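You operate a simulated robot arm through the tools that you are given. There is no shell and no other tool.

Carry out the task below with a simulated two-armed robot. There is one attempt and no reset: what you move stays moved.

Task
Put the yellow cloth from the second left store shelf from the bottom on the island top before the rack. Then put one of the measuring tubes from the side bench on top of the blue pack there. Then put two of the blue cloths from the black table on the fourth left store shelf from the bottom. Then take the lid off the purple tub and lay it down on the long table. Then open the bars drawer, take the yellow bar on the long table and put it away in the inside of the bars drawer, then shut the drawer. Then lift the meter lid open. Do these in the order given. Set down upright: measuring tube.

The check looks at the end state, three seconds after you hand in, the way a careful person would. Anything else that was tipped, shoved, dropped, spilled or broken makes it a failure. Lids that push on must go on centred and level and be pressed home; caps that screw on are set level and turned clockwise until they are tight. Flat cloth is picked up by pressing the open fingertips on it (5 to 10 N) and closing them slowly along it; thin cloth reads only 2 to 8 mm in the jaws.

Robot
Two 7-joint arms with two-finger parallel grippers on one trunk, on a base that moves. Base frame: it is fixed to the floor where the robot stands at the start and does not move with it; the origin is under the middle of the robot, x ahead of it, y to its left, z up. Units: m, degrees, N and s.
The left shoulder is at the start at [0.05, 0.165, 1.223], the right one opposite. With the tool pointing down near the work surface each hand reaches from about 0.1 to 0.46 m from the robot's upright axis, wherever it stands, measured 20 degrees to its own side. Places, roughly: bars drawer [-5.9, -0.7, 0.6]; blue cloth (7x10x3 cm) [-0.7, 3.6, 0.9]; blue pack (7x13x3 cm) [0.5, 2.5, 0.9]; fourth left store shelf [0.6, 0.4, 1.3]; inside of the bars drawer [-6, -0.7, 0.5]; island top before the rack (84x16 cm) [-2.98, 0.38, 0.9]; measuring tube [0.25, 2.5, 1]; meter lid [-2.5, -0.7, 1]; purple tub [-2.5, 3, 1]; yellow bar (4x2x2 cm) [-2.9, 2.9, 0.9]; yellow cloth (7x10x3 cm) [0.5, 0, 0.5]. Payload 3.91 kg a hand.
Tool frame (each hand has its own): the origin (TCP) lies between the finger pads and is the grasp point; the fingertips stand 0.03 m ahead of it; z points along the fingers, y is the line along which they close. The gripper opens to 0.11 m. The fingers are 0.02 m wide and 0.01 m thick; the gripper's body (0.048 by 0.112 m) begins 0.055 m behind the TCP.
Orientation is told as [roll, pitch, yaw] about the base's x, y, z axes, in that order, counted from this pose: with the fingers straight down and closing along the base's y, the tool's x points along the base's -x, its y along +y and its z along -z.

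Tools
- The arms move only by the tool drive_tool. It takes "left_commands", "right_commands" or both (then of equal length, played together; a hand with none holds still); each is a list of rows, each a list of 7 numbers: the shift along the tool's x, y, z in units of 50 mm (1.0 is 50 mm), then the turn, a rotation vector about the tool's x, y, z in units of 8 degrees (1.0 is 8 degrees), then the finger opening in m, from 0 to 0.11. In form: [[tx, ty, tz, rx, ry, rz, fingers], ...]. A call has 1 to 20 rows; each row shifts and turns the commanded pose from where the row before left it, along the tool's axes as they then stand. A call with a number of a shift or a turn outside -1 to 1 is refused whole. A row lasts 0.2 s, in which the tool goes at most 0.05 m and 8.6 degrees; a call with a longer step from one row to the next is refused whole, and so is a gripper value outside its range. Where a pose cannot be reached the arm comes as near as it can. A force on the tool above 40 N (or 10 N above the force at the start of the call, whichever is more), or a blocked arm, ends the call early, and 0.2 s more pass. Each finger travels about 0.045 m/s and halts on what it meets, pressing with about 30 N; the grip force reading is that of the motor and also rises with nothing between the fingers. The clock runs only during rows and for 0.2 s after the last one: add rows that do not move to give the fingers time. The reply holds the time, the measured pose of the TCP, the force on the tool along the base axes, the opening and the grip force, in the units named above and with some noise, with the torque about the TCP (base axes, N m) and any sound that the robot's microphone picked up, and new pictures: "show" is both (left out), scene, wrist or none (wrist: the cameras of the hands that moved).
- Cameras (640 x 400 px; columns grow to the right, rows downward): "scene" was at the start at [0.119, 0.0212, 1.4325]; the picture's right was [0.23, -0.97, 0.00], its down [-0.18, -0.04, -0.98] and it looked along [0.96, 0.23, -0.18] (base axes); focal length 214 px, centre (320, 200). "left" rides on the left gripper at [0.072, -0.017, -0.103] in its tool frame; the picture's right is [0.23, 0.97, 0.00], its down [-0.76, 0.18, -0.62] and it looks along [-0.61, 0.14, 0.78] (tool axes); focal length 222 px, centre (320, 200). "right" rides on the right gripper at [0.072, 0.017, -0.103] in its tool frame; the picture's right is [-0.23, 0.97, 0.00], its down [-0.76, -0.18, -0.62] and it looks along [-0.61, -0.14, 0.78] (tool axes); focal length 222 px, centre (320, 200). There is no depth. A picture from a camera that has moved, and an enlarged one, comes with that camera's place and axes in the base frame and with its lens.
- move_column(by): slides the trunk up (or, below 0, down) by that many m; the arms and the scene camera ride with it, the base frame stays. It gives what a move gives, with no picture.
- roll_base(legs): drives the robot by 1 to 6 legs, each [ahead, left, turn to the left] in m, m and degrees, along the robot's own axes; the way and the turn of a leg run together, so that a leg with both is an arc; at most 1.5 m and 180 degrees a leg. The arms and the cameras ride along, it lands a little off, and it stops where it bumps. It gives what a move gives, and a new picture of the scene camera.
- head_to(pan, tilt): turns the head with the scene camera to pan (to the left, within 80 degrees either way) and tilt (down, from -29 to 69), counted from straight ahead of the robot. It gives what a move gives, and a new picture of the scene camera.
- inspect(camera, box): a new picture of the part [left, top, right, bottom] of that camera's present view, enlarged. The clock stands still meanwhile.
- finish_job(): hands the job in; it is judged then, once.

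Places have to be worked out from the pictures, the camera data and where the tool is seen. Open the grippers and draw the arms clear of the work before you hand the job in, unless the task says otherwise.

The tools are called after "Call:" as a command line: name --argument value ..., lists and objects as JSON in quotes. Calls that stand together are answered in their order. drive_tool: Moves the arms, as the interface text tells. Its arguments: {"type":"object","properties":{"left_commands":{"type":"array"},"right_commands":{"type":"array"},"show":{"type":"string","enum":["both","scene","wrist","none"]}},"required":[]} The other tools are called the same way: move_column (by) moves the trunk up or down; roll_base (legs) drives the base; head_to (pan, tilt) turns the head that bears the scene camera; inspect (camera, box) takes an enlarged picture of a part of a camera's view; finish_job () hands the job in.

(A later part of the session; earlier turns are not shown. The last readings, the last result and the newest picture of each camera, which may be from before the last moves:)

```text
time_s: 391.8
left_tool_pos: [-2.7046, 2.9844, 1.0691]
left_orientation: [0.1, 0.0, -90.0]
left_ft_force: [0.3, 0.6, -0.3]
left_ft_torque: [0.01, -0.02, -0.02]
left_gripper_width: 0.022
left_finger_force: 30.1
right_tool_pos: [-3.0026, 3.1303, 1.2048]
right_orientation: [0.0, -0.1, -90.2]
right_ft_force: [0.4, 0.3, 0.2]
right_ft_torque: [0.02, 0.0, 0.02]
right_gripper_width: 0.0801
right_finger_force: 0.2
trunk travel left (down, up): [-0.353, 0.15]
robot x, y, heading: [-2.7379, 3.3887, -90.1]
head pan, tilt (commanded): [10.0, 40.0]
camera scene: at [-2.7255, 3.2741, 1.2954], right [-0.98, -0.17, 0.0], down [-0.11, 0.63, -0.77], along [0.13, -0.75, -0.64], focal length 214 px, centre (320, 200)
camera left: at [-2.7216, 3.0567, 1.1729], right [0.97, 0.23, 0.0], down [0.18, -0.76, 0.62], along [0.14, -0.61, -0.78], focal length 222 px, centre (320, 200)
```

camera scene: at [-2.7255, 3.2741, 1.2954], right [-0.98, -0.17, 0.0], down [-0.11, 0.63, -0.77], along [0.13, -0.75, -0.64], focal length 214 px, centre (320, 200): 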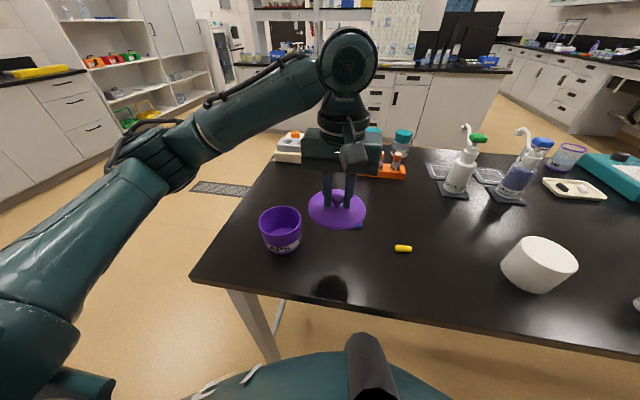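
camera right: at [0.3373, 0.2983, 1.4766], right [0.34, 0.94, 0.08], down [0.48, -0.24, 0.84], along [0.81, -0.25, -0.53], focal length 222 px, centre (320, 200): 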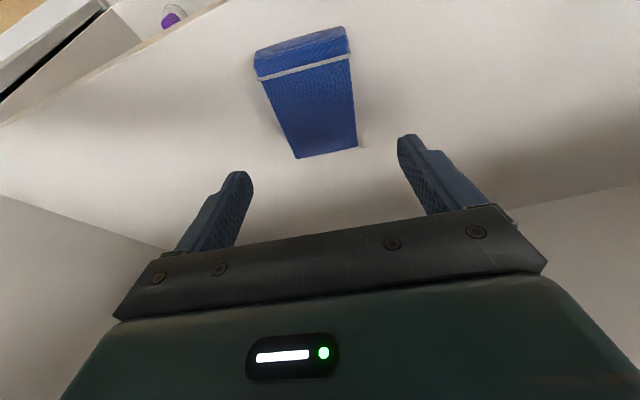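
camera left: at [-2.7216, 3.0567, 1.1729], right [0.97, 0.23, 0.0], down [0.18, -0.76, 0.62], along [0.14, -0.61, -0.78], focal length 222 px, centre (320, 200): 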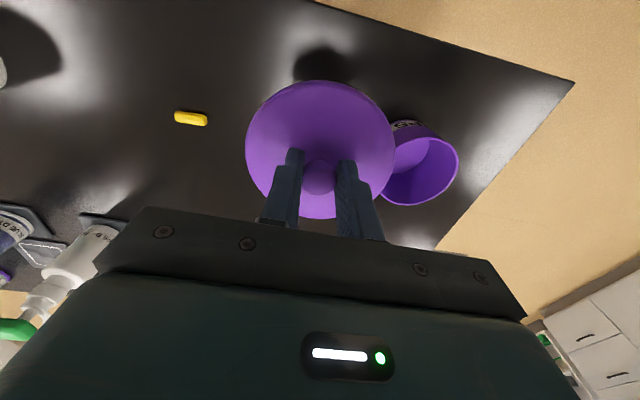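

The spot is free (≈4 cm gap to the tub, more to the blue bar). I'll lower the lid 14 cm, then feel for the table.

Call:
drive_tool --left_commands '[[0, 0, 0.8, 0, 0, 0, 0.005], [0, 0, 0.8, 0, 0, 0, 0.005], [0, 0, 0.8, 0, 0, 0, 0.005], [0, 0, 0.3, 0, 0, 0, 0.005], [0, 0, 0, 0, 0, 0, 0.005]]' --show "both"

Call:
inspect --camera "scene" --box '[250, 180, 420, 280]'

```text
time_s: 393.0
left_tool_pos: [-2.7061, 2.9833, 0.9326]
left_orientation: [0.1, -0.1, -90.1]
left_ft_force: [0.1, -0.1, 0.5]
left_ft_torque: [-0.04, -0.02, 0.0]
left_gripper_width: 0.0221
left_finger_force: 30.2
right_tool_pos: [-3.0021, 3.1292, 1.2062]
right_orientation: [0.0, -0.1, -90.0]
right_ft_force: [-0.4, -1.0, 0.7]
right_ft_torque: [-0.01, -0.03, 0.0]
right_gripper_width: 0.0799
right_finger_force: 0.0
trunk travel left (down, up): [-0.353, 0.15]
robot x, y, heading: [-2.7371, 3.3902, -89.7]
head pan, tilt (commanded): [10.0, 40.0]
camera scene: at [-2.726, 3.2741, 1.2954], right [-0.98, -0.17, 0.0], down [-0.11, 0.63, -0.77], along [0.13, -0.75, -0.64], focal length 214 px, centre (320, 200)
camera left: at [-2.7224, 3.0555, 1.0366], right [0.97, 0.23, 0.0], down [0.18, -0.76, 0.62], along [0.14, -0.61, -0.78], focal length 222 px, centre (320, 200)
```

scene: 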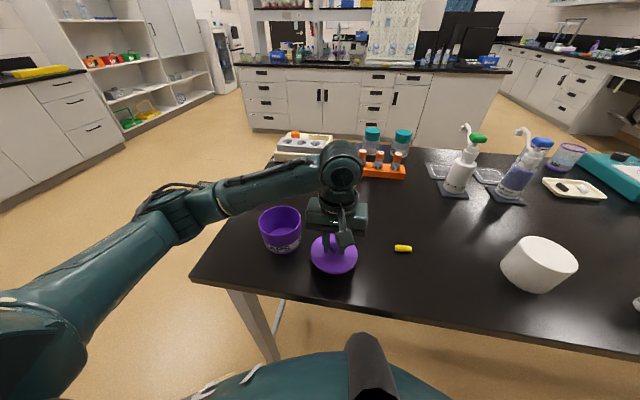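
left: 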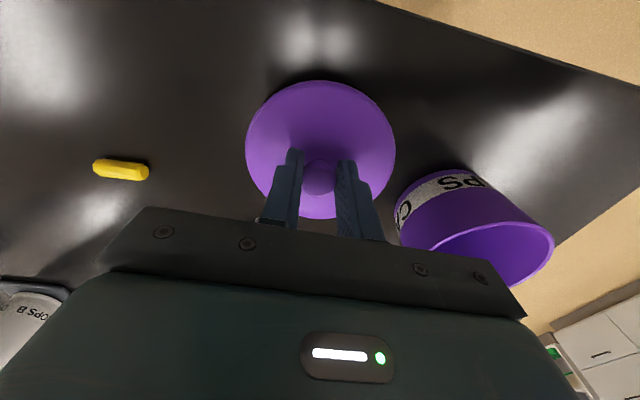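

```text
3.76 times, centred on (335, 230) of scene
camera zoom: at [-2.726, 3.2741, 1.2954], right [-0.98, -0.17, 0.0], down [-0.11, 0.63, -0.77], along [0.13, -0.75, -0.64], focal length 807 px, centre (264, 87)
```

zoom: 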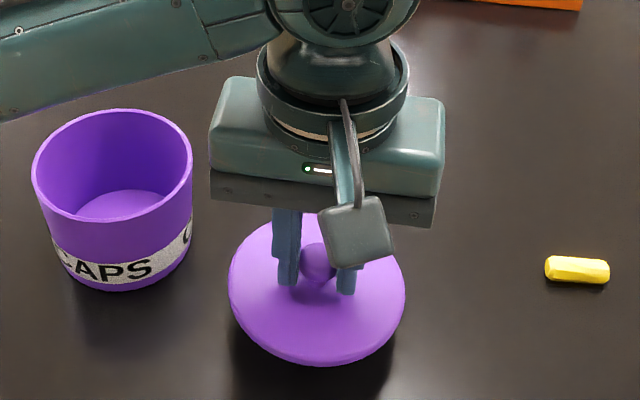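

Close to the table now. Lowering in small steps with force checks.

Call:
drive_tool --left_commands '[[0, 0, 0.1, 0, 0, 0, 0.005], [0, 0, 0.1, 0, 0, 0, 0.005], [0, 0, 0.1, 0, 0, 0, 0.005], [0, 0, 0.1, 0, 0, 0, 0.005], [0, 0, 0, 0, 0, 0, 0.005]]' --show "none"

Call:
drive_tool --left_commands '[[0, 0, 0.05, 0, 0, 0, 0.005], [0, 0, 0, 0, 0, 0, 0.005]]' --show "none"

Call:
drive_tool --left_commands '[[0, 0, 0.05, 0, 0, 0, 0.005], [0, 0, 0, 0, 0, 0, 0.005]]' --show "none"

```text
time_s: 394.2
left_tool_pos: [-2.7058, 2.9828, 0.9129]
left_orientation: [0.0, 0.0, -90.1]
left_ft_force: [-0.3, -0.2, -0.1]
left_ft_torque: [-0.02, 0.0, 0.05]
left_gripper_width: 0.0221
left_finger_force: 29.3
right_tool_pos: [-3.0037, 3.1301, 1.2055]
right_orientation: [-0.1, -0.1, -90.1]
right_ft_force: [0.0, 0.5, -0.2]
right_ft_torque: [-0.01, -0.04, 0.05]
right_gripper_width: 0.08
right_finger_force: 0.0
trunk travel left (down, up): [-0.353, 0.15]
robot x, y, heading: [-2.7394, 3.3894, -90.2]
head pan, tilt (commanded): [10.0, 40.0]
```

```text
time_s: 394.8
left_tool_pos: [-2.7061, 2.9838, 0.9116]
left_orientation: [0.1, -0.1, -90.0]
left_ft_force: [0.1, 0.5, -0.5]
left_ft_torque: [-0.03, 0.0, 0.0]
left_gripper_width: 0.0221
left_finger_force: 30.0
right_tool_pos: [-3.0031, 3.1302, 1.2061]
right_orientation: [0.0, -0.1, -90.1]
right_ft_force: [0.5, -0.1, 0.2]
right_ft_torque: [-0.02, 0.01, 0.02]
right_gripper_width: 0.0801
right_finger_force: 0.1
trunk travel left (down, up): [-0.353, 0.15]
robot x, y, heading: [-2.7415, 3.3879, -90.1]
head pan, tilt (commanded): [10.0, 40.0]
```

```text
time_s: 395.4
left_tool_pos: [-2.7054, 2.9834, 0.9087]
left_orientation: [0.1, -0.1, -90.2]
left_ft_force: [0.9, -0.8, 0.4]
left_ft_torque: [-0.01, 0.03, 0.03]
left_gripper_width: 0.0219
left_finger_force: 30.1
right_tool_pos: [-3.003, 3.1305, 1.2053]
right_orientation: [0.0, -0.1, -90.1]
right_ft_force: [0.4, -0.1, -0.5]
right_ft_torque: [-0.02, 0.0, 0.04]
right_gripper_width: 0.0803
right_finger_force: 0.1
trunk travel left (down, up): [-0.353, 0.15]
robot x, y, heading: [-2.742, 3.3857, -89.9]
head pan, tilt (commanded): [10.0, 40.0]
```

Call:
drive_tool --left_commands '[[0, 0, 0.05, 0, 0, 0, 0.005], [0, 0, 0.05, 0, 0, 0, 0.005], [0, 0, 0, 0, 0, 0, 0.005]]' --show "none"

Call:
drive_tool --left_commands '[[0, 0, 0.04, 0, 0, 0, 0.005], [0, 0, 0, 0, 0, 0, 0.005]]' --show "wrist"

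```text
time_s: 396.2
left_tool_pos: [-2.7052, 2.9847, 0.9034]
left_orientation: [0.2, -0.1, -90.1]
left_ft_force: [-0.6, -0.1, -0.2]
left_ft_torque: [0.01, 0.02, 0.0]
left_gripper_width: 0.0221
left_finger_force: 29.9
right_tool_pos: [-3.0016, 3.1308, 1.206]
right_orientation: [0.0, -0.1, -90.0]
right_ft_force: [-0.3, 0.4, 0.6]
right_ft_torque: [0.0, 0.03, 0.01]
right_gripper_width: 0.0799
right_finger_force: 0.0
trunk travel left (down, up): [-0.353, 0.15]
robot x, y, heading: [-2.7426, 3.3897, -90.1]
head pan, tilt (commanded): [10.0, 40.0]
```

```text
time_s: 396.8
left_tool_pos: [-2.7049, 2.9843, 0.9033]
left_orientation: [0.0, -0.1, -90.1]
left_ft_force: [1.8, 0.3, 7.0]
left_ft_torque: [-0.04, 0.29, 0.01]
left_gripper_width: 0.0223
left_finger_force: 30.0
right_tool_pos: [-3.0029, 3.1311, 1.2055]
right_orientation: [0.0, -0.1, -90.2]
right_ft_force: [0.9, 0.5, 0.2]
right_ft_torque: [0.0, 0.0, -0.01]
right_gripper_width: 0.0802
right_finger_force: 0.1
trunk travel left (down, up): [-0.353, 0.15]
robot x, y, heading: [-2.7403, 3.3888, -89.9]
head pan, tilt (commanded): [10.0, 40.0]
camera left: at [-2.7216, 3.0563, 1.0061], right [0.97, 0.23, 0.0], down [0.18, -0.76, 0.63], along [0.14, -0.61, -0.78], focal length 222 px, centre (320, 200)
```

left: 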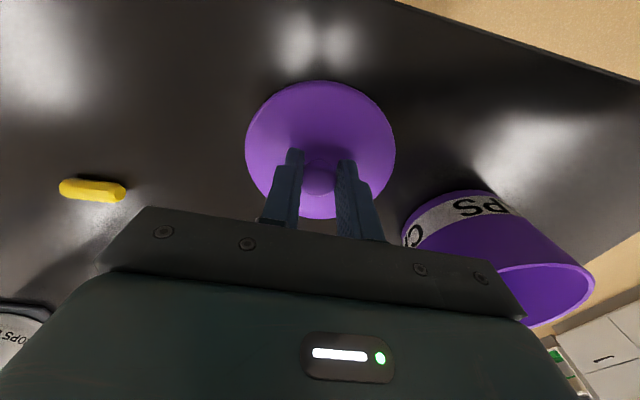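

Lid touches the table (7 N). I'll open the fingers a bit and rise straight up.

Call:
drive_tool --left_commands '[[0, 0, 0, 0, 0, 0, 0.03], [0, 0, 0, 0, 0, 0, 0.05], [0, 0, 0, 0, 0, 0, 0.055], [0, 0, -0.2, 0, 0, 0, 0.055], [0, 0, -0.6, 0, 0, 0, 0.055], [0, 0, -0.9, 0, 0, 0, 0.055], [0, 0, -0.9, 0, 0, 0, 0.055], [0, 0, -0.9, 0, 0, 0, 0.055], [0, 0, 0, 0, 0, 0, 0.055]]' --show "both"

```text
time_s: 398.8
left_tool_pos: [-2.7038, 2.9828, 1.0761]
left_orientation: [0.1, 0.1, -90.1]
left_ft_force: [-0.6, -0.6, 0.3]
left_ft_torque: [0.02, 0.01, 0.02]
left_gripper_width: 0.055
left_finger_force: 0.2
right_tool_pos: [-3.0036, 3.1308, 1.2059]
right_orientation: [0.0, 0.0, -90.0]
right_ft_force: [-0.4, 0.3, 0.7]
right_ft_torque: [0.0, 0.0, -0.02]
right_gripper_width: 0.0798
right_finger_force: 0.0
trunk travel left (down, up): [-0.353, 0.15]
robot x, y, heading: [-2.7393, 3.3865, -90.0]
head pan, tilt (commanded): [10.0, 40.0]
camera scene: at [-2.7259, 3.274, 1.2954], right [-0.98, -0.17, 0.0], down [-0.11, 0.63, -0.77], along [0.13, -0.75, -0.64], focal length 214 px, centre (320, 200)
camera left: at [-2.7212, 3.0549, 1.1794], right [0.97, 0.23, 0.0], down [0.18, -0.76, 0.62], along [0.14, -0.61, -0.78], focal length 222 px, centre (320, 200)
```

scene: 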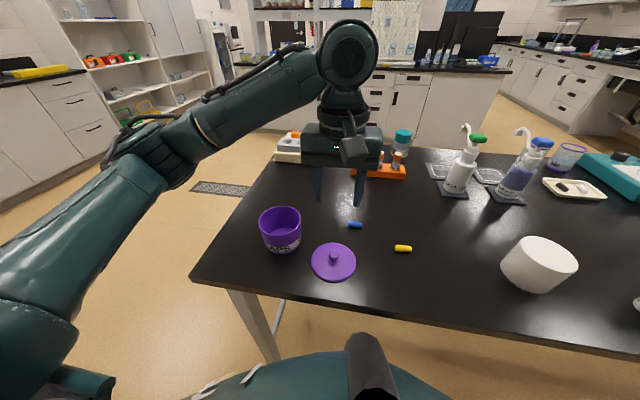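
left: 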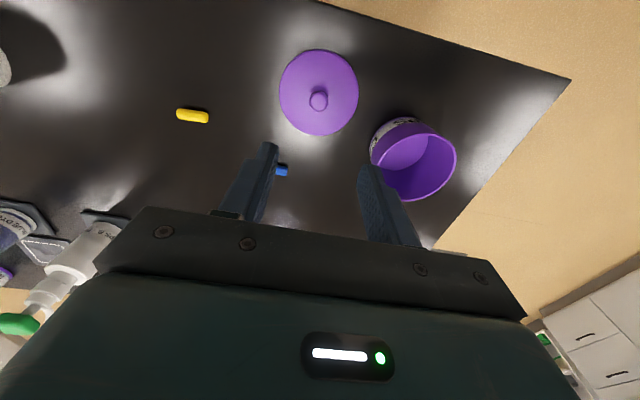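

The lid lies flat on the long table, tub and bars undisturbed. Following the order, I'll next open the bars drawer: retract the left hand, back up and slide west out of the aisle.

Call:
drive_tool --left_commands '[[0.9, 0, 0, 0, 0, 0, 0.055], [0.9, 0, -0.3, 0, 0, 0, 0.055], [0, 0.9, 0, 0, 0, 0, 0.055], [0, 0.9, 0, 0, 0, 0, 0.055], [0, 0.9, 0, 0, 0, 0, 0.055], [0, 0, -0.9, 0, 0, 0, 0.055]]' --show "none"

Call:
move_column --by 0.1

Call:
roll_base --legs '[[-0.1, 0, 0], [0, -1.2, 0]]'

```text
time_s: 400.2
left_tool_pos: [-2.5704, 3.0754, 1.1404]
left_orientation: [0.1, -0.1, -90.1]
left_ft_force: [-0.8, 0.1, 0.0]
left_ft_torque: [0.0, -0.01, 0.0]
left_gripper_width: 0.0551
left_finger_force: 0.1
right_tool_pos: [-3.0032, 3.131, 1.2051]
right_orientation: [0.1, 0.0, -90.1]
right_ft_force: [0.3, -0.6, -0.4]
right_ft_torque: [0.01, 0.0, -0.02]
right_gripper_width: 0.0802
right_finger_force: 0.1
trunk travel left (down, up): [-0.353, 0.15]
robot x, y, heading: [-2.7417, 3.3899, -89.9]
head pan, tilt (commanded): [10.0, 40.0]
```

```text
time_s: 401.5
left_tool_pos: [-2.5707, 3.0738, 1.2391]
left_orientation: [0.1, 0.0, -90.1]
left_ft_force: [-0.1, 0.1, 0.5]
left_ft_torque: [0.0, -0.01, 0.02]
left_gripper_width: 0.0551
left_finger_force: 0.0
right_tool_pos: [-3.0026, 3.1311, 1.3056]
right_orientation: [-0.1, 0.0, -90.2]
right_ft_force: [0.5, -0.1, 0.2]
right_ft_torque: [0.01, -0.02, 0.01]
right_gripper_width: 0.08
right_finger_force: 0.1
trunk travel left (down, up): [-0.453, 0.05]
robot x, y, heading: [-2.7387, 3.3881, -90.2]
head pan, tilt (commanded): [10.0, 40.0]
```

```text
time_s: 413.1
left_tool_pos: [-3.7776, 3.1772, 1.239]
left_orientation: [0.1, -0.1, -90.5]
left_ft_force: [0.2, -0.1, 0.0]
left_ft_torque: [0.0, 0.03, 0.0]
left_gripper_width: 0.055
left_finger_force: 0.0
right_tool_pos: [-4.2106, 3.2367, 1.3056]
right_orientation: [0.0, 0.0, -90.6]
right_ft_force: [1.1, -0.5, -0.6]
right_ft_torque: [-0.01, -0.01, -0.02]
right_gripper_width: 0.0801
right_finger_force: 0.1
trunk travel left (down, up): [-0.453, 0.05]
robot x, y, heading: [-3.9467, 3.4926, -90.3]
head pan, tilt (commanded): [10.0, 40.0]
camera scene: at [-3.9326, 3.3774, 1.3954], right [-0.99, -0.17, 0.0], down [-0.11, 0.63, -0.77], along [0.13, -0.76, -0.64], focal length 214 px, centre (320, 200)
```

scene: 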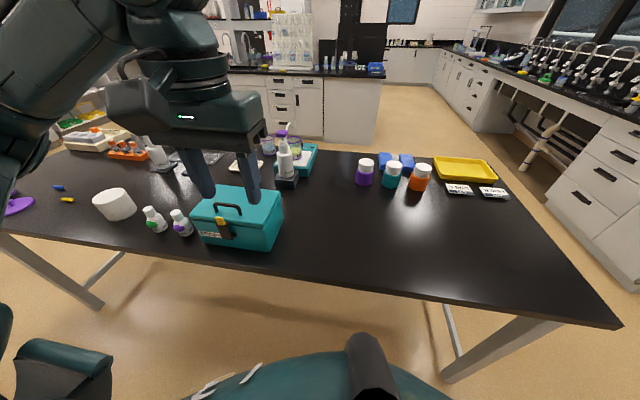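

Clear so far. Continuing west past the table end, then south.

Call:
roll_base --legs '[[0, -1.12, 0.3]]'

Call:
head_to --pan 0 --tilt 25

```text
time_s: 423.2
left_tool_pos: [-4.8958, 3.1888, 1.2404]
left_orientation: [0.1, -0.1, -91.3]
left_ft_force: [0.2, 0.5, -0.3]
left_ft_torque: [0.03, -0.02, -0.01]
left_gripper_width: 0.0547
left_finger_force: 0.1
right_tool_pos: [-5.3275, 3.2534, 1.3061]
right_orientation: [0.0, 0.0, -91.3]
right_ft_force: [-0.1, -0.3, -0.2]
right_ft_torque: [0.02, 0.01, 0.01]
right_gripper_width: 0.0802
right_finger_force: 0.1
trunk travel left (down, up): [-0.453, 0.05]
robot x, y, heading: [-5.0611, 3.5048, -91.2]
head pan, tilt (commanded): [10.0, 40.0]
camera scene: at [-5.048, 3.3918, 1.3954], right [-0.99, -0.15, 0.0], down [-0.1, 0.64, -0.77], along [0.12, -0.76, -0.64], focal length 214 px, centre (320, 200)
```

scene: 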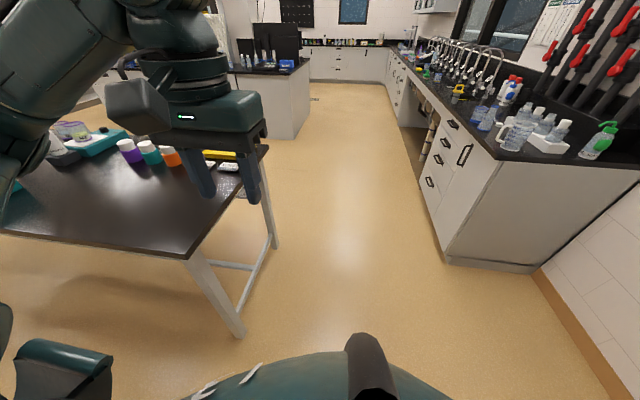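

```text
time_s: 423.9
left_tool_pos: [-4.8955, 3.19, 1.2396]
left_orientation: [0.2, 0.0, -91.2]
left_ft_force: [-0.1, 0.5, -0.1]
left_ft_torque: [0.01, -0.04, 0.01]
left_gripper_width: 0.0553
left_finger_force: 0.0
right_tool_pos: [-5.3281, 3.2526, 1.3058]
right_orientation: [-0.1, -0.1, -91.3]
right_ft_force: [-0.4, -0.9, -0.4]
right_ft_torque: [0.01, 0.02, 0.0]
right_gripper_width: 0.0802
right_finger_force: 0.0
trunk travel left (down, up): [-0.453, 0.05]
robot x, y, heading: [-5.0608, 3.5027, -91.0]
head pan, tilt (commanded): [0.0, 25.0]
camera scene: at [-5.0628, 3.3837, 1.4187], right [-1.0, 0.02, 0.0], down [0.01, 0.42, -0.91], along [-0.02, -0.91, -0.42], focal length 214 px, centre (320, 200)
```

scene: 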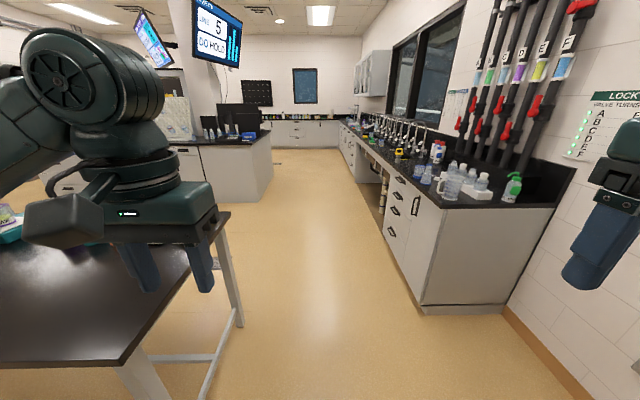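

The corridor south is clear. I'll drive down to about y=-0.3 and look at the drawers.

Call:
roll_base --legs '[[0, 0, 1.0], [1.4, 0, 0], [1.4, 0, 0]]'

Call:
head_to --pan -35 --tilt 25

```text
time_s: 438.0
left_tool_pos: [-4.8734, 0.3665, 1.2389]
left_orientation: [0.1, 0.0, -89.8]
left_ft_force: [-0.5, -0.2, -0.9]
left_ft_torque: [0.0, -0.03, -0.01]
left_gripper_width: 0.0551
left_finger_force: 0.1
right_tool_pos: [-5.3049, 0.4198, 1.3056]
right_orientation: [0.0, -0.2, -90.0]
right_ft_force: [-0.7, -1.0, -0.1]
right_ft_torque: [-0.04, 0.01, 0.02]
right_gripper_width: 0.0797
right_finger_force: 0.0
trunk travel left (down, up): [-0.453, 0.05]
robot x, y, heading: [-5.0424, 0.6774, -90.0]
head pan, tilt (commanded): [0.0, 25.0]
camera scene: at [-5.0446, 0.5568, 1.4187], right [-1.0, 0.0, 0.0], down [0.0, 0.42, -0.91], along [0.0, -0.91, -0.42], focal length 214 px, centre (320, 200)
```

scene: 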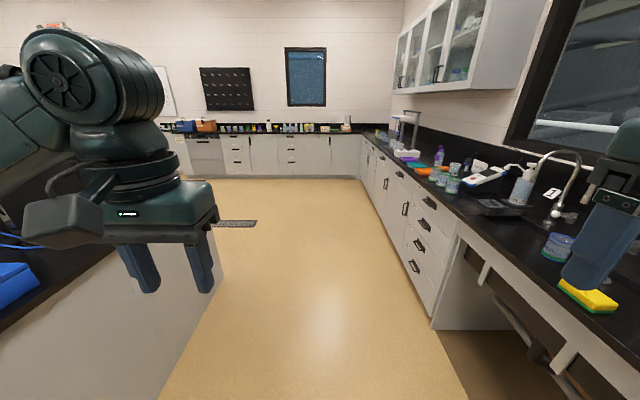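

```text
time_s: 439.0
left_tool_pos: [-4.8749, 0.3675, 1.2398]
left_orientation: [0.1, -0.1, -89.8]
left_ft_force: [-0.1, -1.1, 0.9]
left_ft_torque: [0.02, -0.01, 0.04]
left_gripper_width: 0.0548
left_finger_force: 0.1
right_tool_pos: [-5.3054, 0.4197, 1.3066]
right_orientation: [0.1, -0.1, -89.9]
right_ft_force: [-0.3, 0.4, -0.1]
right_ft_torque: [0.0, -0.01, 0.01]
right_gripper_width: 0.0802
right_finger_force: 0.0
trunk travel left (down, up): [-0.453, 0.05]
robot x, y, heading: [-5.0458, 0.6805, -90.0]
head pan, tilt (commanded): [-35.0, 25.0]
camera scene: at [-5.0975, 0.5734, 1.4187], right [-0.82, 0.57, 0.0], down [0.24, 0.35, -0.91], along [-0.52, -0.75, -0.42], focal length 214 px, centre (320, 200)
```

scene: 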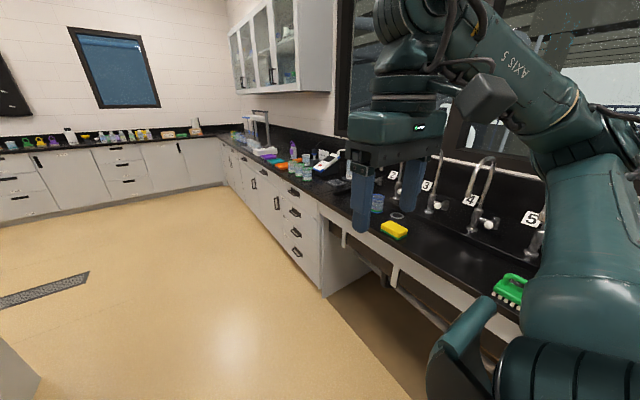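

Drawer unit is ahead on the right. I'll drive to y≈-0.65 and turn to face it.

Call:
roll_base --legs '[[1.3, 0, 0], [0, 0, -90]]'

Call:
head_to --pan 0 --tilt 40

```text
time_s: 449.4
left_tool_pos: [-5.3565, -0.8003, 1.2388]
left_orientation: [0.1, 0.0, 179.9]
left_ft_force: [-0.5, -0.9, -0.1]
left_ft_torque: [-0.03, 0.02, -0.01]
left_gripper_width: 0.0551
left_finger_force: 0.1
right_tool_pos: [-5.3013, -0.369, 1.3058]
right_orientation: [-0.1, 0.0, 179.8]
right_ft_force: [0.9, 0.0, -0.1]
right_ft_torque: [0.01, 0.02, 0.02]
right_gripper_width: 0.0801
right_finger_force: 0.1
trunk travel left (down, up): [-0.453, 0.05]
robot x, y, heading: [-5.0411, -0.6321, 180.1]
head pan, tilt (commanded): [-35.0, 25.0]
camera scene: at [-5.1503, -0.5791, 1.4187], right [0.57, 0.82, 0.0], down [0.35, -0.24, -0.91], along [-0.74, 0.52, -0.42], focal length 214 px, centre (320, 200)
```

scene: 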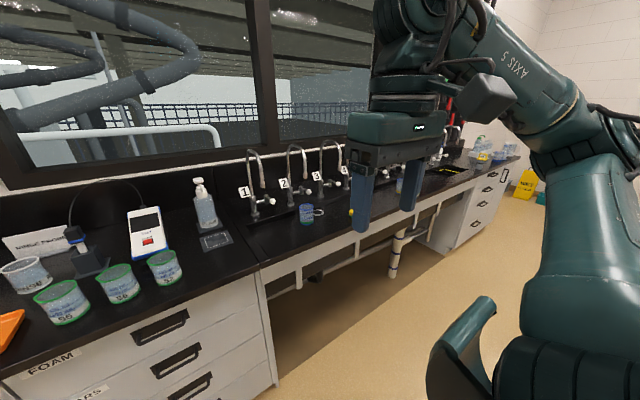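

```text
time_s: 450.4
left_tool_pos: [-5.3578, -0.8, 1.2397]
left_orientation: [0.2, 0.0, 180.0]
left_ft_force: [-1.1, -0.6, -0.1]
left_ft_torque: [0.0, 0.02, -0.01]
left_gripper_width: 0.0547
left_finger_force: 0.0
right_tool_pos: [-5.3003, -0.3674, 1.3058]
right_orientation: [-0.1, -0.1, 179.9]
right_ft_force: [-0.4, 0.3, 0.3]
right_ft_torque: [0.0, -0.02, 0.01]
right_gripper_width: 0.08
right_finger_force: 0.2
trunk travel left (down, up): [-0.453, 0.05]
robot x, y, heading: [-5.0458, -0.6292, 180.3]
head pan, tilt (commanded): [0.0, 40.0]
camera scene: at [-5.1599, -0.6319, 1.3954], right [0.0, 1.0, 0.0], down [0.64, 0.0, -0.77], along [-0.77, 0.0, -0.64], focal length 214 px, centre (320, 200)
```

scene: 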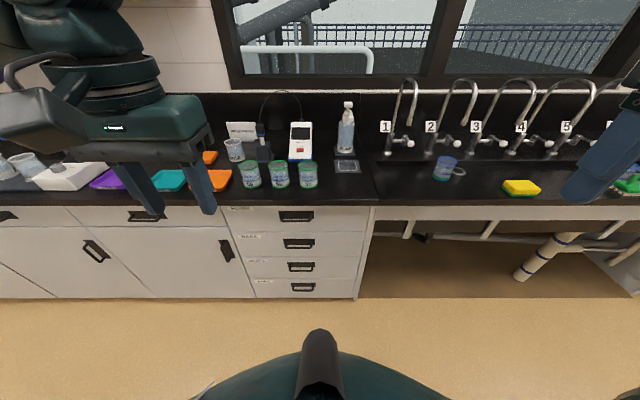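

I see a stack of four drawers with labels. I'll zoom in to read them.

Call:
inspect --camera "scene" --box '[215, 195, 375, 305]'

```text
3.64 times, centred on (295, 250) of scene
camera zoom: at [-5.1599, -0.6319, 1.3954], right [0.0, 1.0, 0.0], down [0.64, 0.0, -0.77], along [-0.77, 0.0, -0.64], focal length 780 px, centre (411, 18)
```

zoom: 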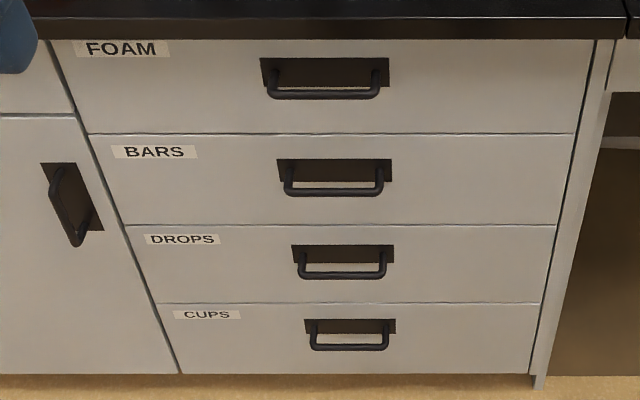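

BARS is the second drawer from the top, with a horizontal D-handle. I'll lower the trunk for reach and to triangulate the handle.

Call:
move_column --by -0.35

Call:
inspect --camera "scene" --box '[215, 110, 375, 220]'

```text
time_s: 453.8
left_tool_pos: [-5.3567, -0.8017, 0.8885]
left_orientation: [0.2, 0.0, 179.9]
left_ft_force: [0.9, -0.2, 0.2]
left_ft_torque: [0.01, -0.03, -0.03]
left_gripper_width: 0.055
left_finger_force: 0.0
right_tool_pos: [-5.3014, -0.3674, 0.9552]
right_orientation: [-0.1, -0.2, 179.7]
right_ft_force: [0.2, -0.6, -0.2]
right_ft_torque: [0.01, 0.03, -0.01]
right_gripper_width: 0.0799
right_finger_force: 0.1
trunk travel left (down, up): [-0.103, 0.4]
robot x, y, heading: [-5.0485, -0.6329, 180.0]
head pan, tilt (commanded): [0.0, 40.0]
```

```text
3.64 times, centred on (295, 165) of scene
camera zoom: at [-5.1598, -0.632, 1.0454], right [0.0, 1.0, 0.0], down [0.64, 0.0, -0.77], along [-0.77, 0.0, -0.64], focal length 780 px, centre (411, 327)
```

zoom: 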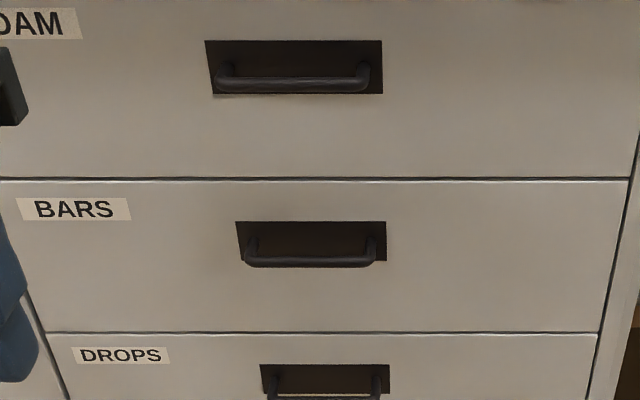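

Triangulated: BARS handle bar at (-5.739, y -0.784…-0.666, z 0.636), drawer face x≈-5.78. I'll use the left hand pointing forward with fingers closing vertically on the bar. First lower the trunk, align the base, and rotate the hand in free space.

Call:
move_column --by -0.09

Call:
roll_base --legs '[[0, -0.075, 0]]'

Call:
drive_tool --left_commands '[[-0.9, 0, 0, 0, 0, 0, 0.06], [-0.9, 0, 0, 0, 0, 0, 0.06], [-0.9, 0, 0, 0, 0, 0, 0.06], [0, 0, 0, 0, -1, 0, 0.06], [0, 0, 0, 0, -1, 0, 0.06], [0, 0, 0, 0, -1, 0, 0.06], [0, 0, 0, 0, -1, 0, 0.06], [0, 0, 0, 0, -1, 0, 0.06], [0, 0, 0, 0, -1, 0, 0.06], [0, 0, 0, 0, -1, 0, 0.06], [0, 0, 0, 0, -1, 0, 0.06], [0, 0, 0, 0, -1, 0, 0.06], [0, 0, 0, 0, -1, 0, 0.06], [0, 0, 0, 0, -1, 0, 0.06], [0, 0, 0, 0, -0.25, 0, 0.06]]' --show "scene"

```text
time_s: 455.0
left_tool_pos: [-5.3576, -0.8009, 0.8002]
left_orientation: [0.2, -0.1, 179.9]
left_ft_force: [-0.1, -0.2, -1.2]
left_ft_torque: [-0.01, 0.03, -0.02]
left_gripper_width: 0.0551
left_finger_force: 0.0
right_tool_pos: [-5.302, -0.3691, 0.8648]
right_orientation: [0.0, -0.1, 179.8]
right_ft_force: [0.4, -0.9, -0.6]
right_ft_torque: [0.01, 0.01, 0.0]
right_gripper_width: 0.0803
right_finger_force: 0.0
trunk travel left (down, up): [-0.013, 0.49]
robot x, y, heading: [-5.0426, -0.6327, 179.9]
head pan, tilt (commanded): [0.0, 40.0]
```

```text
time_s: 456.4
left_tool_pos: [-5.3576, -0.7257, 0.7991]
left_orientation: [0.0, 0.0, 179.7]
left_ft_force: [-0.4, 0.1, -0.5]
left_ft_torque: [0.01, -0.04, -0.02]
left_gripper_width: 0.0548
left_finger_force: 0.0
right_tool_pos: [-5.3018, -0.2928, 0.8648]
right_orientation: [0.0, -0.1, 179.9]
right_ft_force: [1.0, -0.1, 0.1]
right_ft_torque: [0.01, -0.03, 0.03]
right_gripper_width: 0.0799
right_finger_force: 0.1
trunk travel left (down, up): [-0.013, 0.49]
robot x, y, heading: [-5.0437, -0.5586, 180.0]
head pan, tilt (commanded): [0.0, 40.0]
camera scene: at [-5.1598, -0.557, 0.9554], right [0.0, 1.0, 0.0], down [0.64, 0.0, -0.77], along [-0.77, 0.0, -0.64], focal length 214 px, centre (320, 200)
```

scene: 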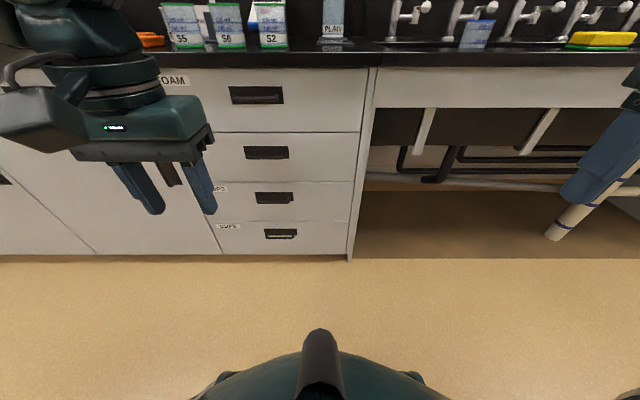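

```text
time_s: 459.6
left_tool_pos: [-5.5035, -0.7223, 0.8014]
left_orientation: [142.4, -89.8, 37.4]
left_ft_force: [0.4, 0.4, 0.2]
left_ft_torque: [0.0, -0.04, 0.0]
left_gripper_width: 0.0599
left_finger_force: 0.2
left hand out of reach, approached as far as the arm can: row 13, 14
right_tool_pos: [-5.3012, -0.2934, 0.8654]
right_orientation: [0.0, -0.1, 179.8]
right_ft_force: [-0.5, 0.7, -0.1]
right_ft_torque: [-0.02, 0.01, -0.04]
right_gripper_width: 0.08
right_finger_force: 0.0
trunk travel left (down, up): [-0.013, 0.49]
robot x, y, heading: [-5.047, -0.5545, 179.7]
head pan, tilt (commanded): [0.0, 40.0]
camera scene: at [-5.1598, -0.5569, 0.9554], right [0.0, 1.0, 0.0], down [0.64, 0.0, -0.77], along [-0.77, 0.0, -0.64], focal length 214 px, centre (320, 200)
```

scene: 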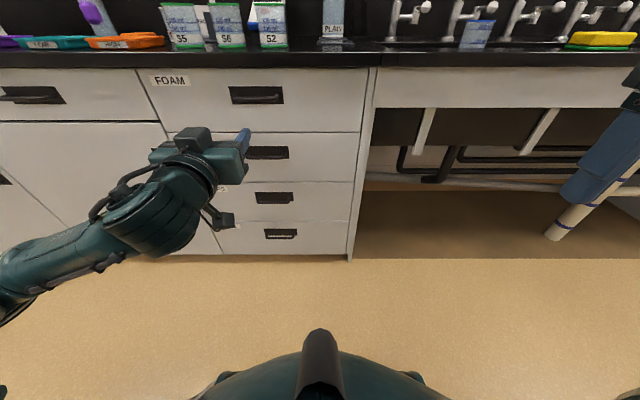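

The hand now points forward. I'll roll it 90° about its own axis so the fingers close vertically.

Call:
drive_tool --left_commands '[[0, 0, 0, 0, 0, -1, 0.06], [0, 0, 0, 0, 0, -1, 0.06], [0, 0, 0, 0, 0, -1, 0.06], [0, 0, 0, 0, 0, -1, 0.06], [0, 0, 0, 0, 0, -1, 0.06], [0, 0, 0, 0, 0, -1, 0.06], [0, 0, 0, 0, 0, -1, 0.06], [0, 0, 0, 0, 0, -1, 0.06], [0, 0, 0, 0, 0, -1, 0.06], [0, 0, 0, 0, 0, -1, 0.06], [0, 0, 0, 0, 0, -1, 0.06], [0, 0, 0, 0, 0, -0.25, 0.06]]' --show "both"

```text
time_s: 460.8
left_tool_pos: [-5.5061, -0.7593, 0.8077]
left_orientation: [-95.4, -60.7, -80.5]
left_ft_force: [0.1, -0.4, 0.0]
left_ft_torque: [0.05, -0.01, -0.03]
left_gripper_width: 0.0598
left_finger_force: 0.1
right_tool_pos: [-5.2998, -0.2932, 0.8645]
right_orientation: [-0.1, -0.3, 179.7]
right_ft_force: [0.3, 0.7, -0.4]
right_ft_torque: [0.02, 0.0, 0.01]
right_gripper_width: 0.08
right_finger_force: 0.0
trunk travel left (down, up): [-0.013, 0.49]
robot x, y, heading: [-5.0395, -0.5554, 179.8]
head pan, tilt (commanded): [0.0, 40.0]
stopped in row 6 (left hand): the arm was blocked; the commanded pose is now the measured one
camera scene: at [-5.1587, -0.5572, 0.9548], right [0.0, 1.0, 0.0], down [0.64, 0.0, -0.77], along [-0.77, 0.0, -0.64], focal length 214 px, centre (320, 200)
camera left: at [-5.4103, -0.7007, 0.7477], right [0.03, -0.74, -0.67], down [0.69, -0.47, 0.55], along [-0.72, -0.48, 0.5], focal length 222 px, centre (320, 200)
```

scene: 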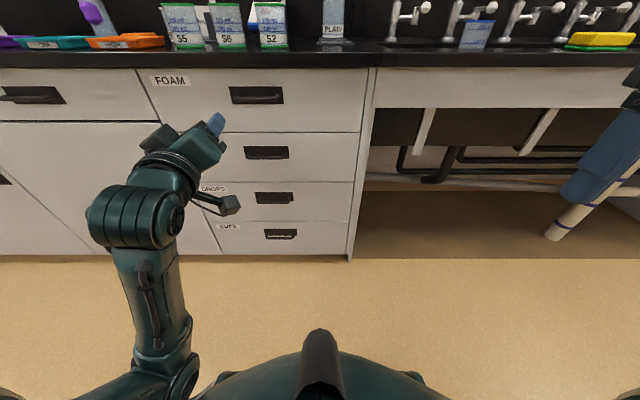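
left: 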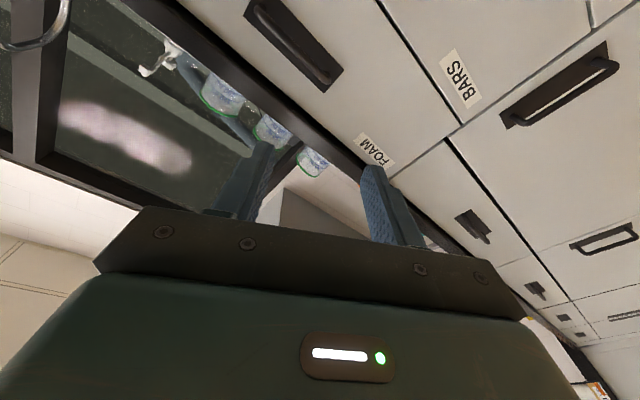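

The arm blocked against itself in that direction. I'll roll back and try the other direction instead, watching the elbow.

Call:
drive_tool --left_commands '[[0, 0, 0, 0, 0, 0.92, 0.06], [0, 0, 0, 0, 0, 0.92, 0.06], [0, 0, 0, 0, 0, 0.92, 0.06], [0, 0, 0, 0, 0, 0.92, 0.06], [0, 0, 0, 0, 0, 0, 0.06]]' --show "scene"

```text
time_s: 462.0
left_tool_pos: [-5.5081, -0.7565, 0.8054]
left_orientation: [175.0, -87.9, 9.5]
left_ft_force: [-0.1, 1.4, 0.3]
left_ft_torque: [0.0, 0.0, 0.05]
left_gripper_width: 0.0603
left_finger_force: 0.1
right_tool_pos: [-5.302, -0.2939, 0.8651]
right_orientation: [0.0, -0.1, 179.7]
right_ft_force: [0.0, 0.0, 0.3]
right_ft_torque: [0.01, -0.02, 0.01]
right_gripper_width: 0.0798
right_finger_force: 0.0
trunk travel left (down, up): [-0.013, 0.49]
robot x, y, heading: [-5.0449, -0.5577, 180.0]
head pan, tilt (commanded): [0.0, 40.0]
camera scene: at [-5.1599, -0.557, 0.9554], right [0.0, 1.0, 0.0], down [0.64, 0.0, -0.77], along [-0.77, 0.0, -0.64], focal length 214 px, centre (320, 200)
```

scene: 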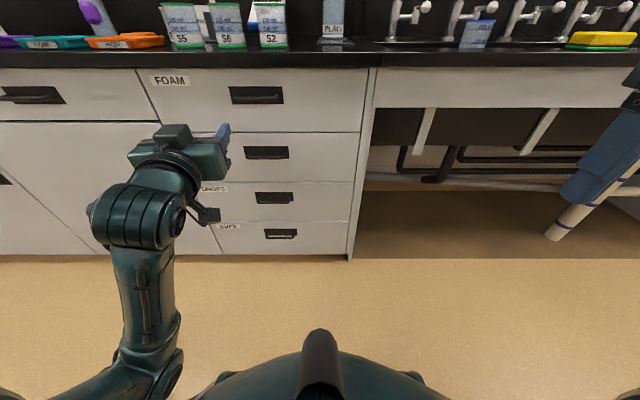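

The hand is level again (elbow tucked lower). I'll try rolling the other way in two stages.

Call:
drive_tool --left_commands '[[0, 0, 0, 0, 0, 1, 0.06], [0, 0, 0, 0, 0, 1, 0.06], [0, 0, 0, 0, 0, 1, 0.06], [0, 0, 0, 0, 0, 1, 0.06], [0, 0, 0, 0, 0, 1, 0.06], [0, 0, 0, 0, 0, 1, 0.06]]' --show "scene"

```text
time_s: 463.4
left_tool_pos: [-5.5089, -0.7576, 0.8053]
left_orientation: [92.9, -41.7, 92.8]
left_ft_force: [0.9, 0.0, 0.5]
left_ft_torque: [0.0, -0.01, -0.02]
left_gripper_width: 0.0601
left_finger_force: 0.0
right_tool_pos: [-5.301, -0.2936, 0.8649]
right_orientation: [-0.1, -0.1, 179.8]
right_ft_force: [-0.4, 0.1, 0.9]
right_ft_torque: [-0.02, 0.01, -0.03]
right_gripper_width: 0.08
right_finger_force: 0.0
trunk travel left (down, up): [-0.013, 0.49]
robot x, y, heading: [-5.0461, -0.5605, 179.8]
head pan, tilt (commanded): [0.0, 40.0]
camera scene: at [-5.1599, -0.557, 0.9554], right [0.0, 1.0, 0.0], down [0.64, 0.0, -0.77], along [-0.77, 0.0, -0.64], focal length 214 px, centre (320, 200)
```

scene: 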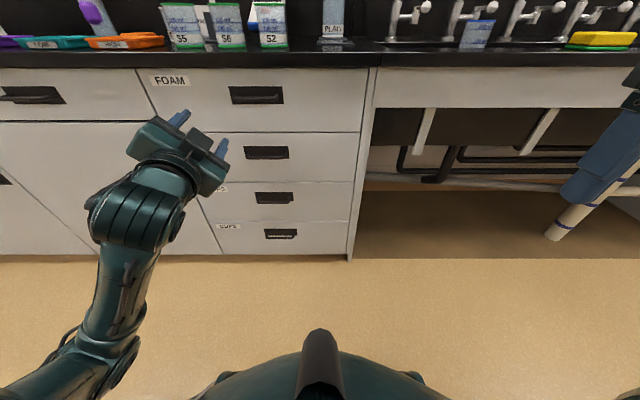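

That direction works. Completing the roll to 90°.

Call:
drive_tool --left_commands '[[0, 0, 0, 0, 0, 1, 0.06], [0, 0, 0, 0, 0, 1, 0.06], [0, 0, 0, 0, 0, 1, 0.06], [0, 0, 0, 0, 0, 1, 0.06], [0, 0, 0, 0, 0, 1, 0.06], [0, 0, 0, 0, 0, 0.2, 0.06]]' --show "both"

```text
time_s: 464.8
left_tool_pos: [-5.5085, -0.7567, 0.8047]
left_orientation: [92.1, -0.2, 94.6]
left_ft_force: [-0.1, -0.2, -0.3]
left_ft_torque: [0.02, 0.0, 0.01]
left_gripper_width: 0.0603
left_finger_force: 0.1
right_tool_pos: [-5.3006, -0.2938, 0.8661]
right_orientation: [0.0, -0.1, 179.8]
right_ft_force: [0.0, 0.1, -0.2]
right_ft_torque: [0.0, -0.01, 0.0]
right_gripper_width: 0.0799
right_finger_force: 0.1
trunk travel left (down, up): [-0.013, 0.49]
robot x, y, heading: [-5.041, -0.5571, 179.9]
head pan, tilt (commanded): [0.0, 40.0]
camera scene: at [-5.1599, -0.557, 0.9554], right [0.0, 1.0, 0.0], down [0.64, 0.0, -0.77], along [-0.77, 0.0, -0.64], focal length 214 px, centre (320, 200)
camera left: at [-5.3999, -0.821, 0.7846], right [0.05, -0.23, 0.97], down [0.57, 0.81, 0.16], along [-0.82, 0.54, 0.17], focal length 222 px, centre (320, 200)
```

scene: 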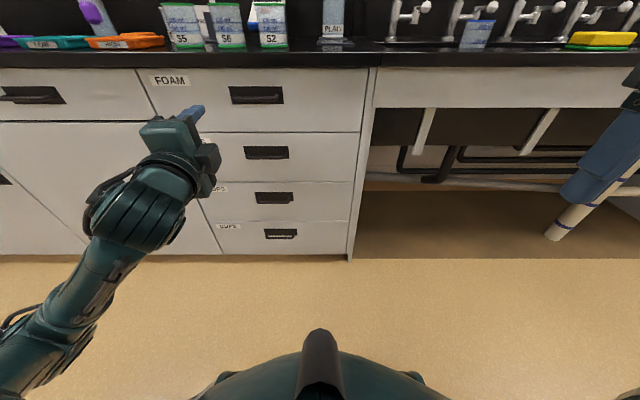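
left: 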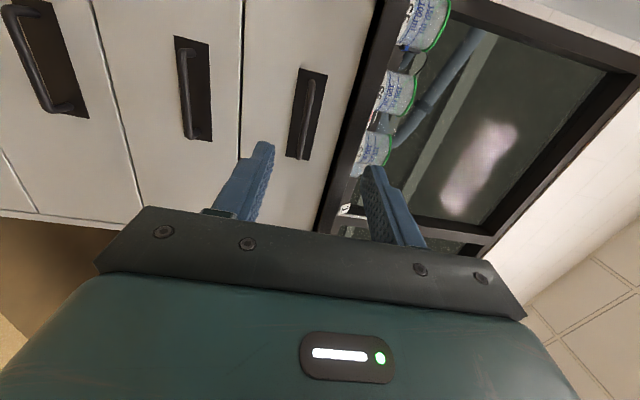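

The fingers now close vertically. I'll fix the small angle errors and lower the hand to the handle height z≈0.636, centred at y≈-0.725.

Call:
drive_tool --left_commands '[[0, 0, 0, 0.26, -0.575, 0, 0.06], [-0.16, -0.84, 0, 0, 0, 0, 0.06], [-0.16, -0.84, 0, 0, 0, 0, 0.06], [-0.16, -0.84, 0, 0, 0, 0, 0.06], [-0.16, -0.84, 0, 0, 0, 0, 0.06], [0, 0, 0, 0, 0, 0, 0.06]]' --show "both"

```text
time_s: 466.2
left_tool_pos: [-5.5115, -0.7252, 0.6376]
left_orientation: [90.2, -0.2, 90.2]
left_ft_force: [-0.3, 0.3, 0.7]
left_ft_torque: [-0.01, -0.01, -0.02]
left_gripper_width: 0.0602
left_finger_force: 0.0
right_tool_pos: [-5.3008, -0.2931, 0.8655]
right_orientation: [0.0, -0.1, 179.8]
right_ft_force: [0.5, -0.4, -0.2]
right_ft_torque: [-0.03, -0.02, 0.0]
right_gripper_width: 0.0801
right_finger_force: 0.1
trunk travel left (down, up): [-0.013, 0.49]
robot x, y, heading: [-5.0445, -0.5577, 179.8]
head pan, tilt (commanded): [0.0, 40.0]
camera scene: at [-5.1599, -0.557, 0.9554], right [0.0, 1.0, 0.0], down [0.64, 0.0, -0.77], along [-0.77, 0.0, -0.64], focal length 214 px, centre (320, 200)
camera left: at [-5.4074, -0.7972, 0.6206], right [0.0, -0.23, 0.97], down [0.62, 0.76, 0.18], along [-0.78, 0.61, 0.15], focal length 222 px, centre (320, 200)
```

scene: 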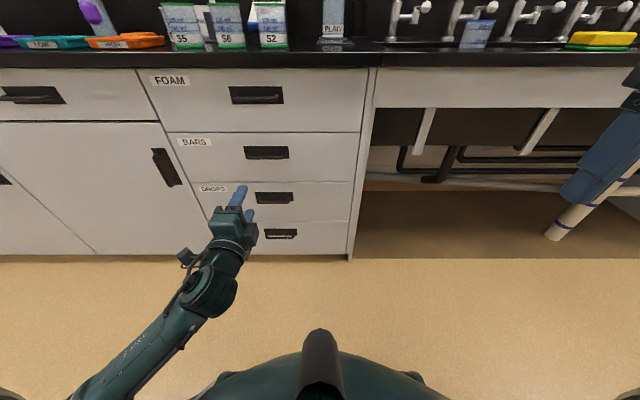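
left: 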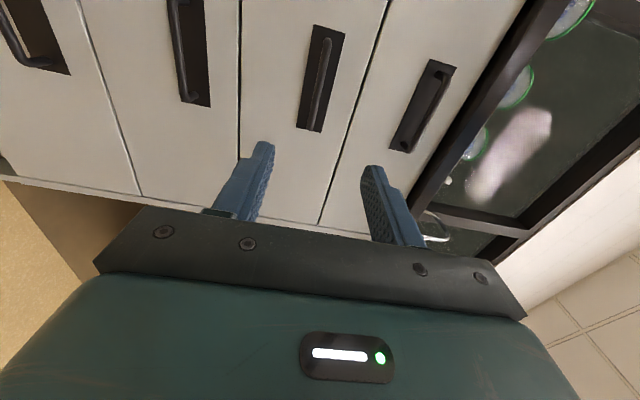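

The wrist view confirms the BARS bar at z≈0.636. I'll roll the base forward 0.2 m and check.

Call:
roll_base --legs '[[0.19, 0, 0]]'

Call:
inspect --camera "left" --box '[0, 0, 640, 400]'

```text
time_s: 467.7
left_tool_pos: [-5.6968, -0.7238, 0.6375]
left_orientation: [90.1, -0.2, 90.1]
left_ft_force: [-0.7, -0.6, -0.5]
left_ft_torque: [0.02, 0.03, -0.01]
left_gripper_width: 0.06
left_finger_force: 0.0
right_tool_pos: [-5.487, -0.2933, 0.8649]
right_orientation: [0.0, -0.1, 179.7]
right_ft_force: [-0.5, 0.2, 0.7]
right_ft_torque: [0.0, 0.02, 0.0]
right_gripper_width: 0.0797
right_finger_force: 0.1
trunk travel left (down, up): [-0.013, 0.49]
robot x, y, heading: [-5.229, -0.558, 180.0]
head pan, tilt (commanded): [0.0, 40.0]
camera scene: at [-5.3457, -0.5569, 0.9554], right [0.0, 1.0, 0.0], down [0.64, 0.0, -0.77], along [-0.77, 0.0, -0.64], focal length 214 px, centre (320, 200)
```

scene: 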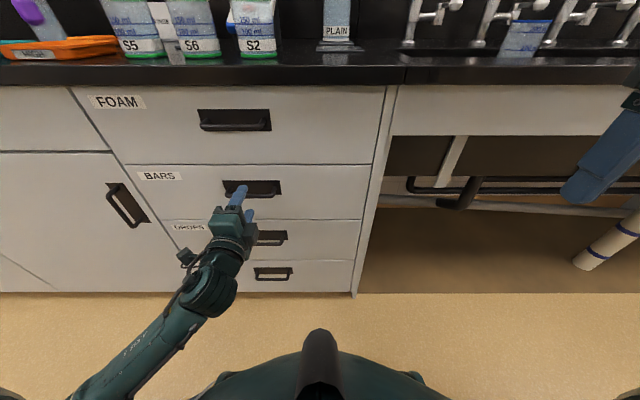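

```text
1.00 times, centred on (320, 200) of left (not enlarged: the box is as wide or as high as the picture)
camera zoom: at [-5.5932, -0.7972, 0.621], right [0.0, -0.23, 0.97], down [0.62, 0.76, 0.18], along [-0.78, 0.61, 0.14], focal length 222 px, centre (320, 200)
```

zoom: 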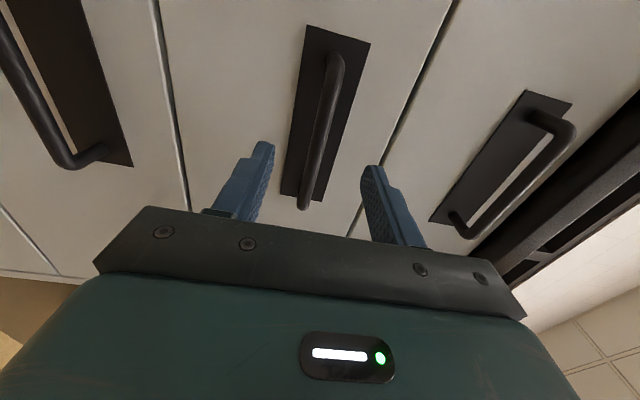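

The bar lies between the fingers. I'll advance 38 mm with the arm and then close on the bar.

Call:
drive_tool --left_commands '[[0, 0, 0.25, 0, 0, 0, 0.06], [0, 0, 0.25, 0, 0, 0, 0.06], [0, 0, 0.25, 0, 0, 0, 0.06], [0, 0, 0, 0, 0, 0, 0.06]]' --show "wrist"

```text
time_s: 468.7
left_tool_pos: [-5.7335, -0.7255, 0.6377]
left_orientation: [90.1, -0.2, 90.1]
left_ft_force: [0.6, -0.2, 0.7]
left_ft_torque: [-0.01, 0.03, -0.01]
left_gripper_width: 0.0598
left_finger_force: 0.2
right_tool_pos: [-5.4874, -0.2937, 0.8652]
right_orientation: [0.1, -0.1, 179.8]
right_ft_force: [0.9, 0.3, -1.1]
right_ft_torque: [0.01, 0.0, 0.01]
right_gripper_width: 0.0798
right_finger_force: 0.1
trunk travel left (down, up): [-0.013, 0.49]
robot x, y, heading: [-5.2267, -0.5592, 179.9]
head pan, tilt (commanded): [0.0, 40.0]
camera left: at [-5.6311, -0.7974, 0.6212], right [0.0, -0.23, 0.97], down [0.62, 0.76, 0.18], along [-0.78, 0.61, 0.14], focal length 222 px, centre (320, 200)
```

left: 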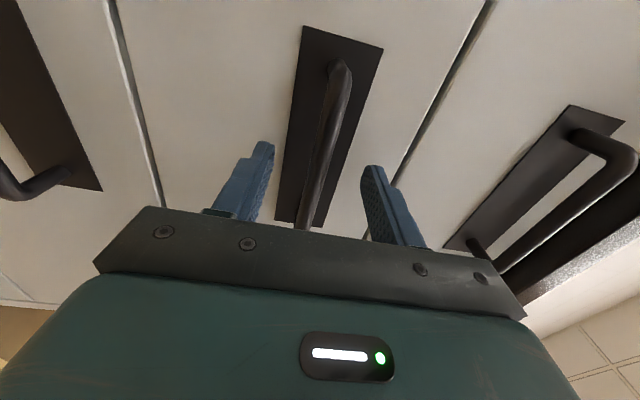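

Now closing on the bar.

Call:
drive_tool --left_commands '[[0, 0, 0, 0, 0, 0, 0.045], [0, 0, 0, 0, 0, 0, 0.03], [0, 0, 0, 0, 0, 0, 0.02], [0, 0, 0, 0, 0, 0, 0.01], [0, 0, 0, 0, 0, 0, 0.003], [0, 0, 0, 0, 0, 0, 0.003]]' --show "wrist"

```text
time_s: 470.1
left_tool_pos: [-5.735, -0.7254, 0.6351]
left_orientation: [89.7, -0.2, 90.1]
left_ft_force: [6.2, 0.4, -16.4]
left_ft_torque: [-0.24, -0.14, 0.23]
left_gripper_width: 0.011
left_finger_force: 45.4
right_tool_pos: [-5.4881, -0.2942, 0.8649]
right_orientation: [0.0, 0.0, 179.9]
right_ft_force: [0.6, 0.3, 0.1]
right_ft_torque: [0.02, 0.03, 0.02]
right_gripper_width: 0.0798
right_finger_force: 0.1
trunk travel left (down, up): [-0.013, 0.49]
robot x, y, heading: [-5.2326, -0.5558, 180.1]
head pan, tilt (commanded): [0.0, 40.0]
camera left: at [-5.6309, -0.7972, 0.6187], right [-0.01, -0.23, 0.97], down [0.62, 0.76, 0.18], along [-0.78, 0.6, 0.14], focal length 222 px, centre (320, 200)
```

left: 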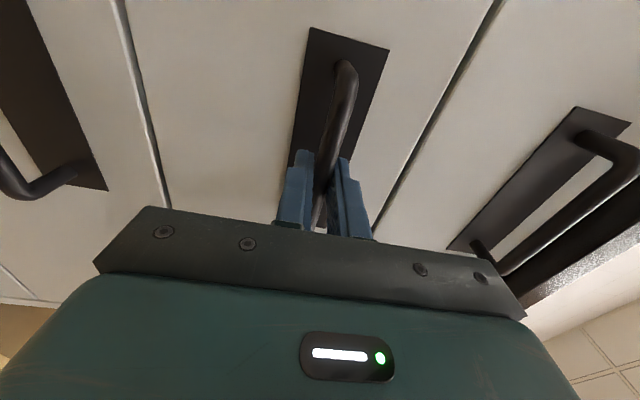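

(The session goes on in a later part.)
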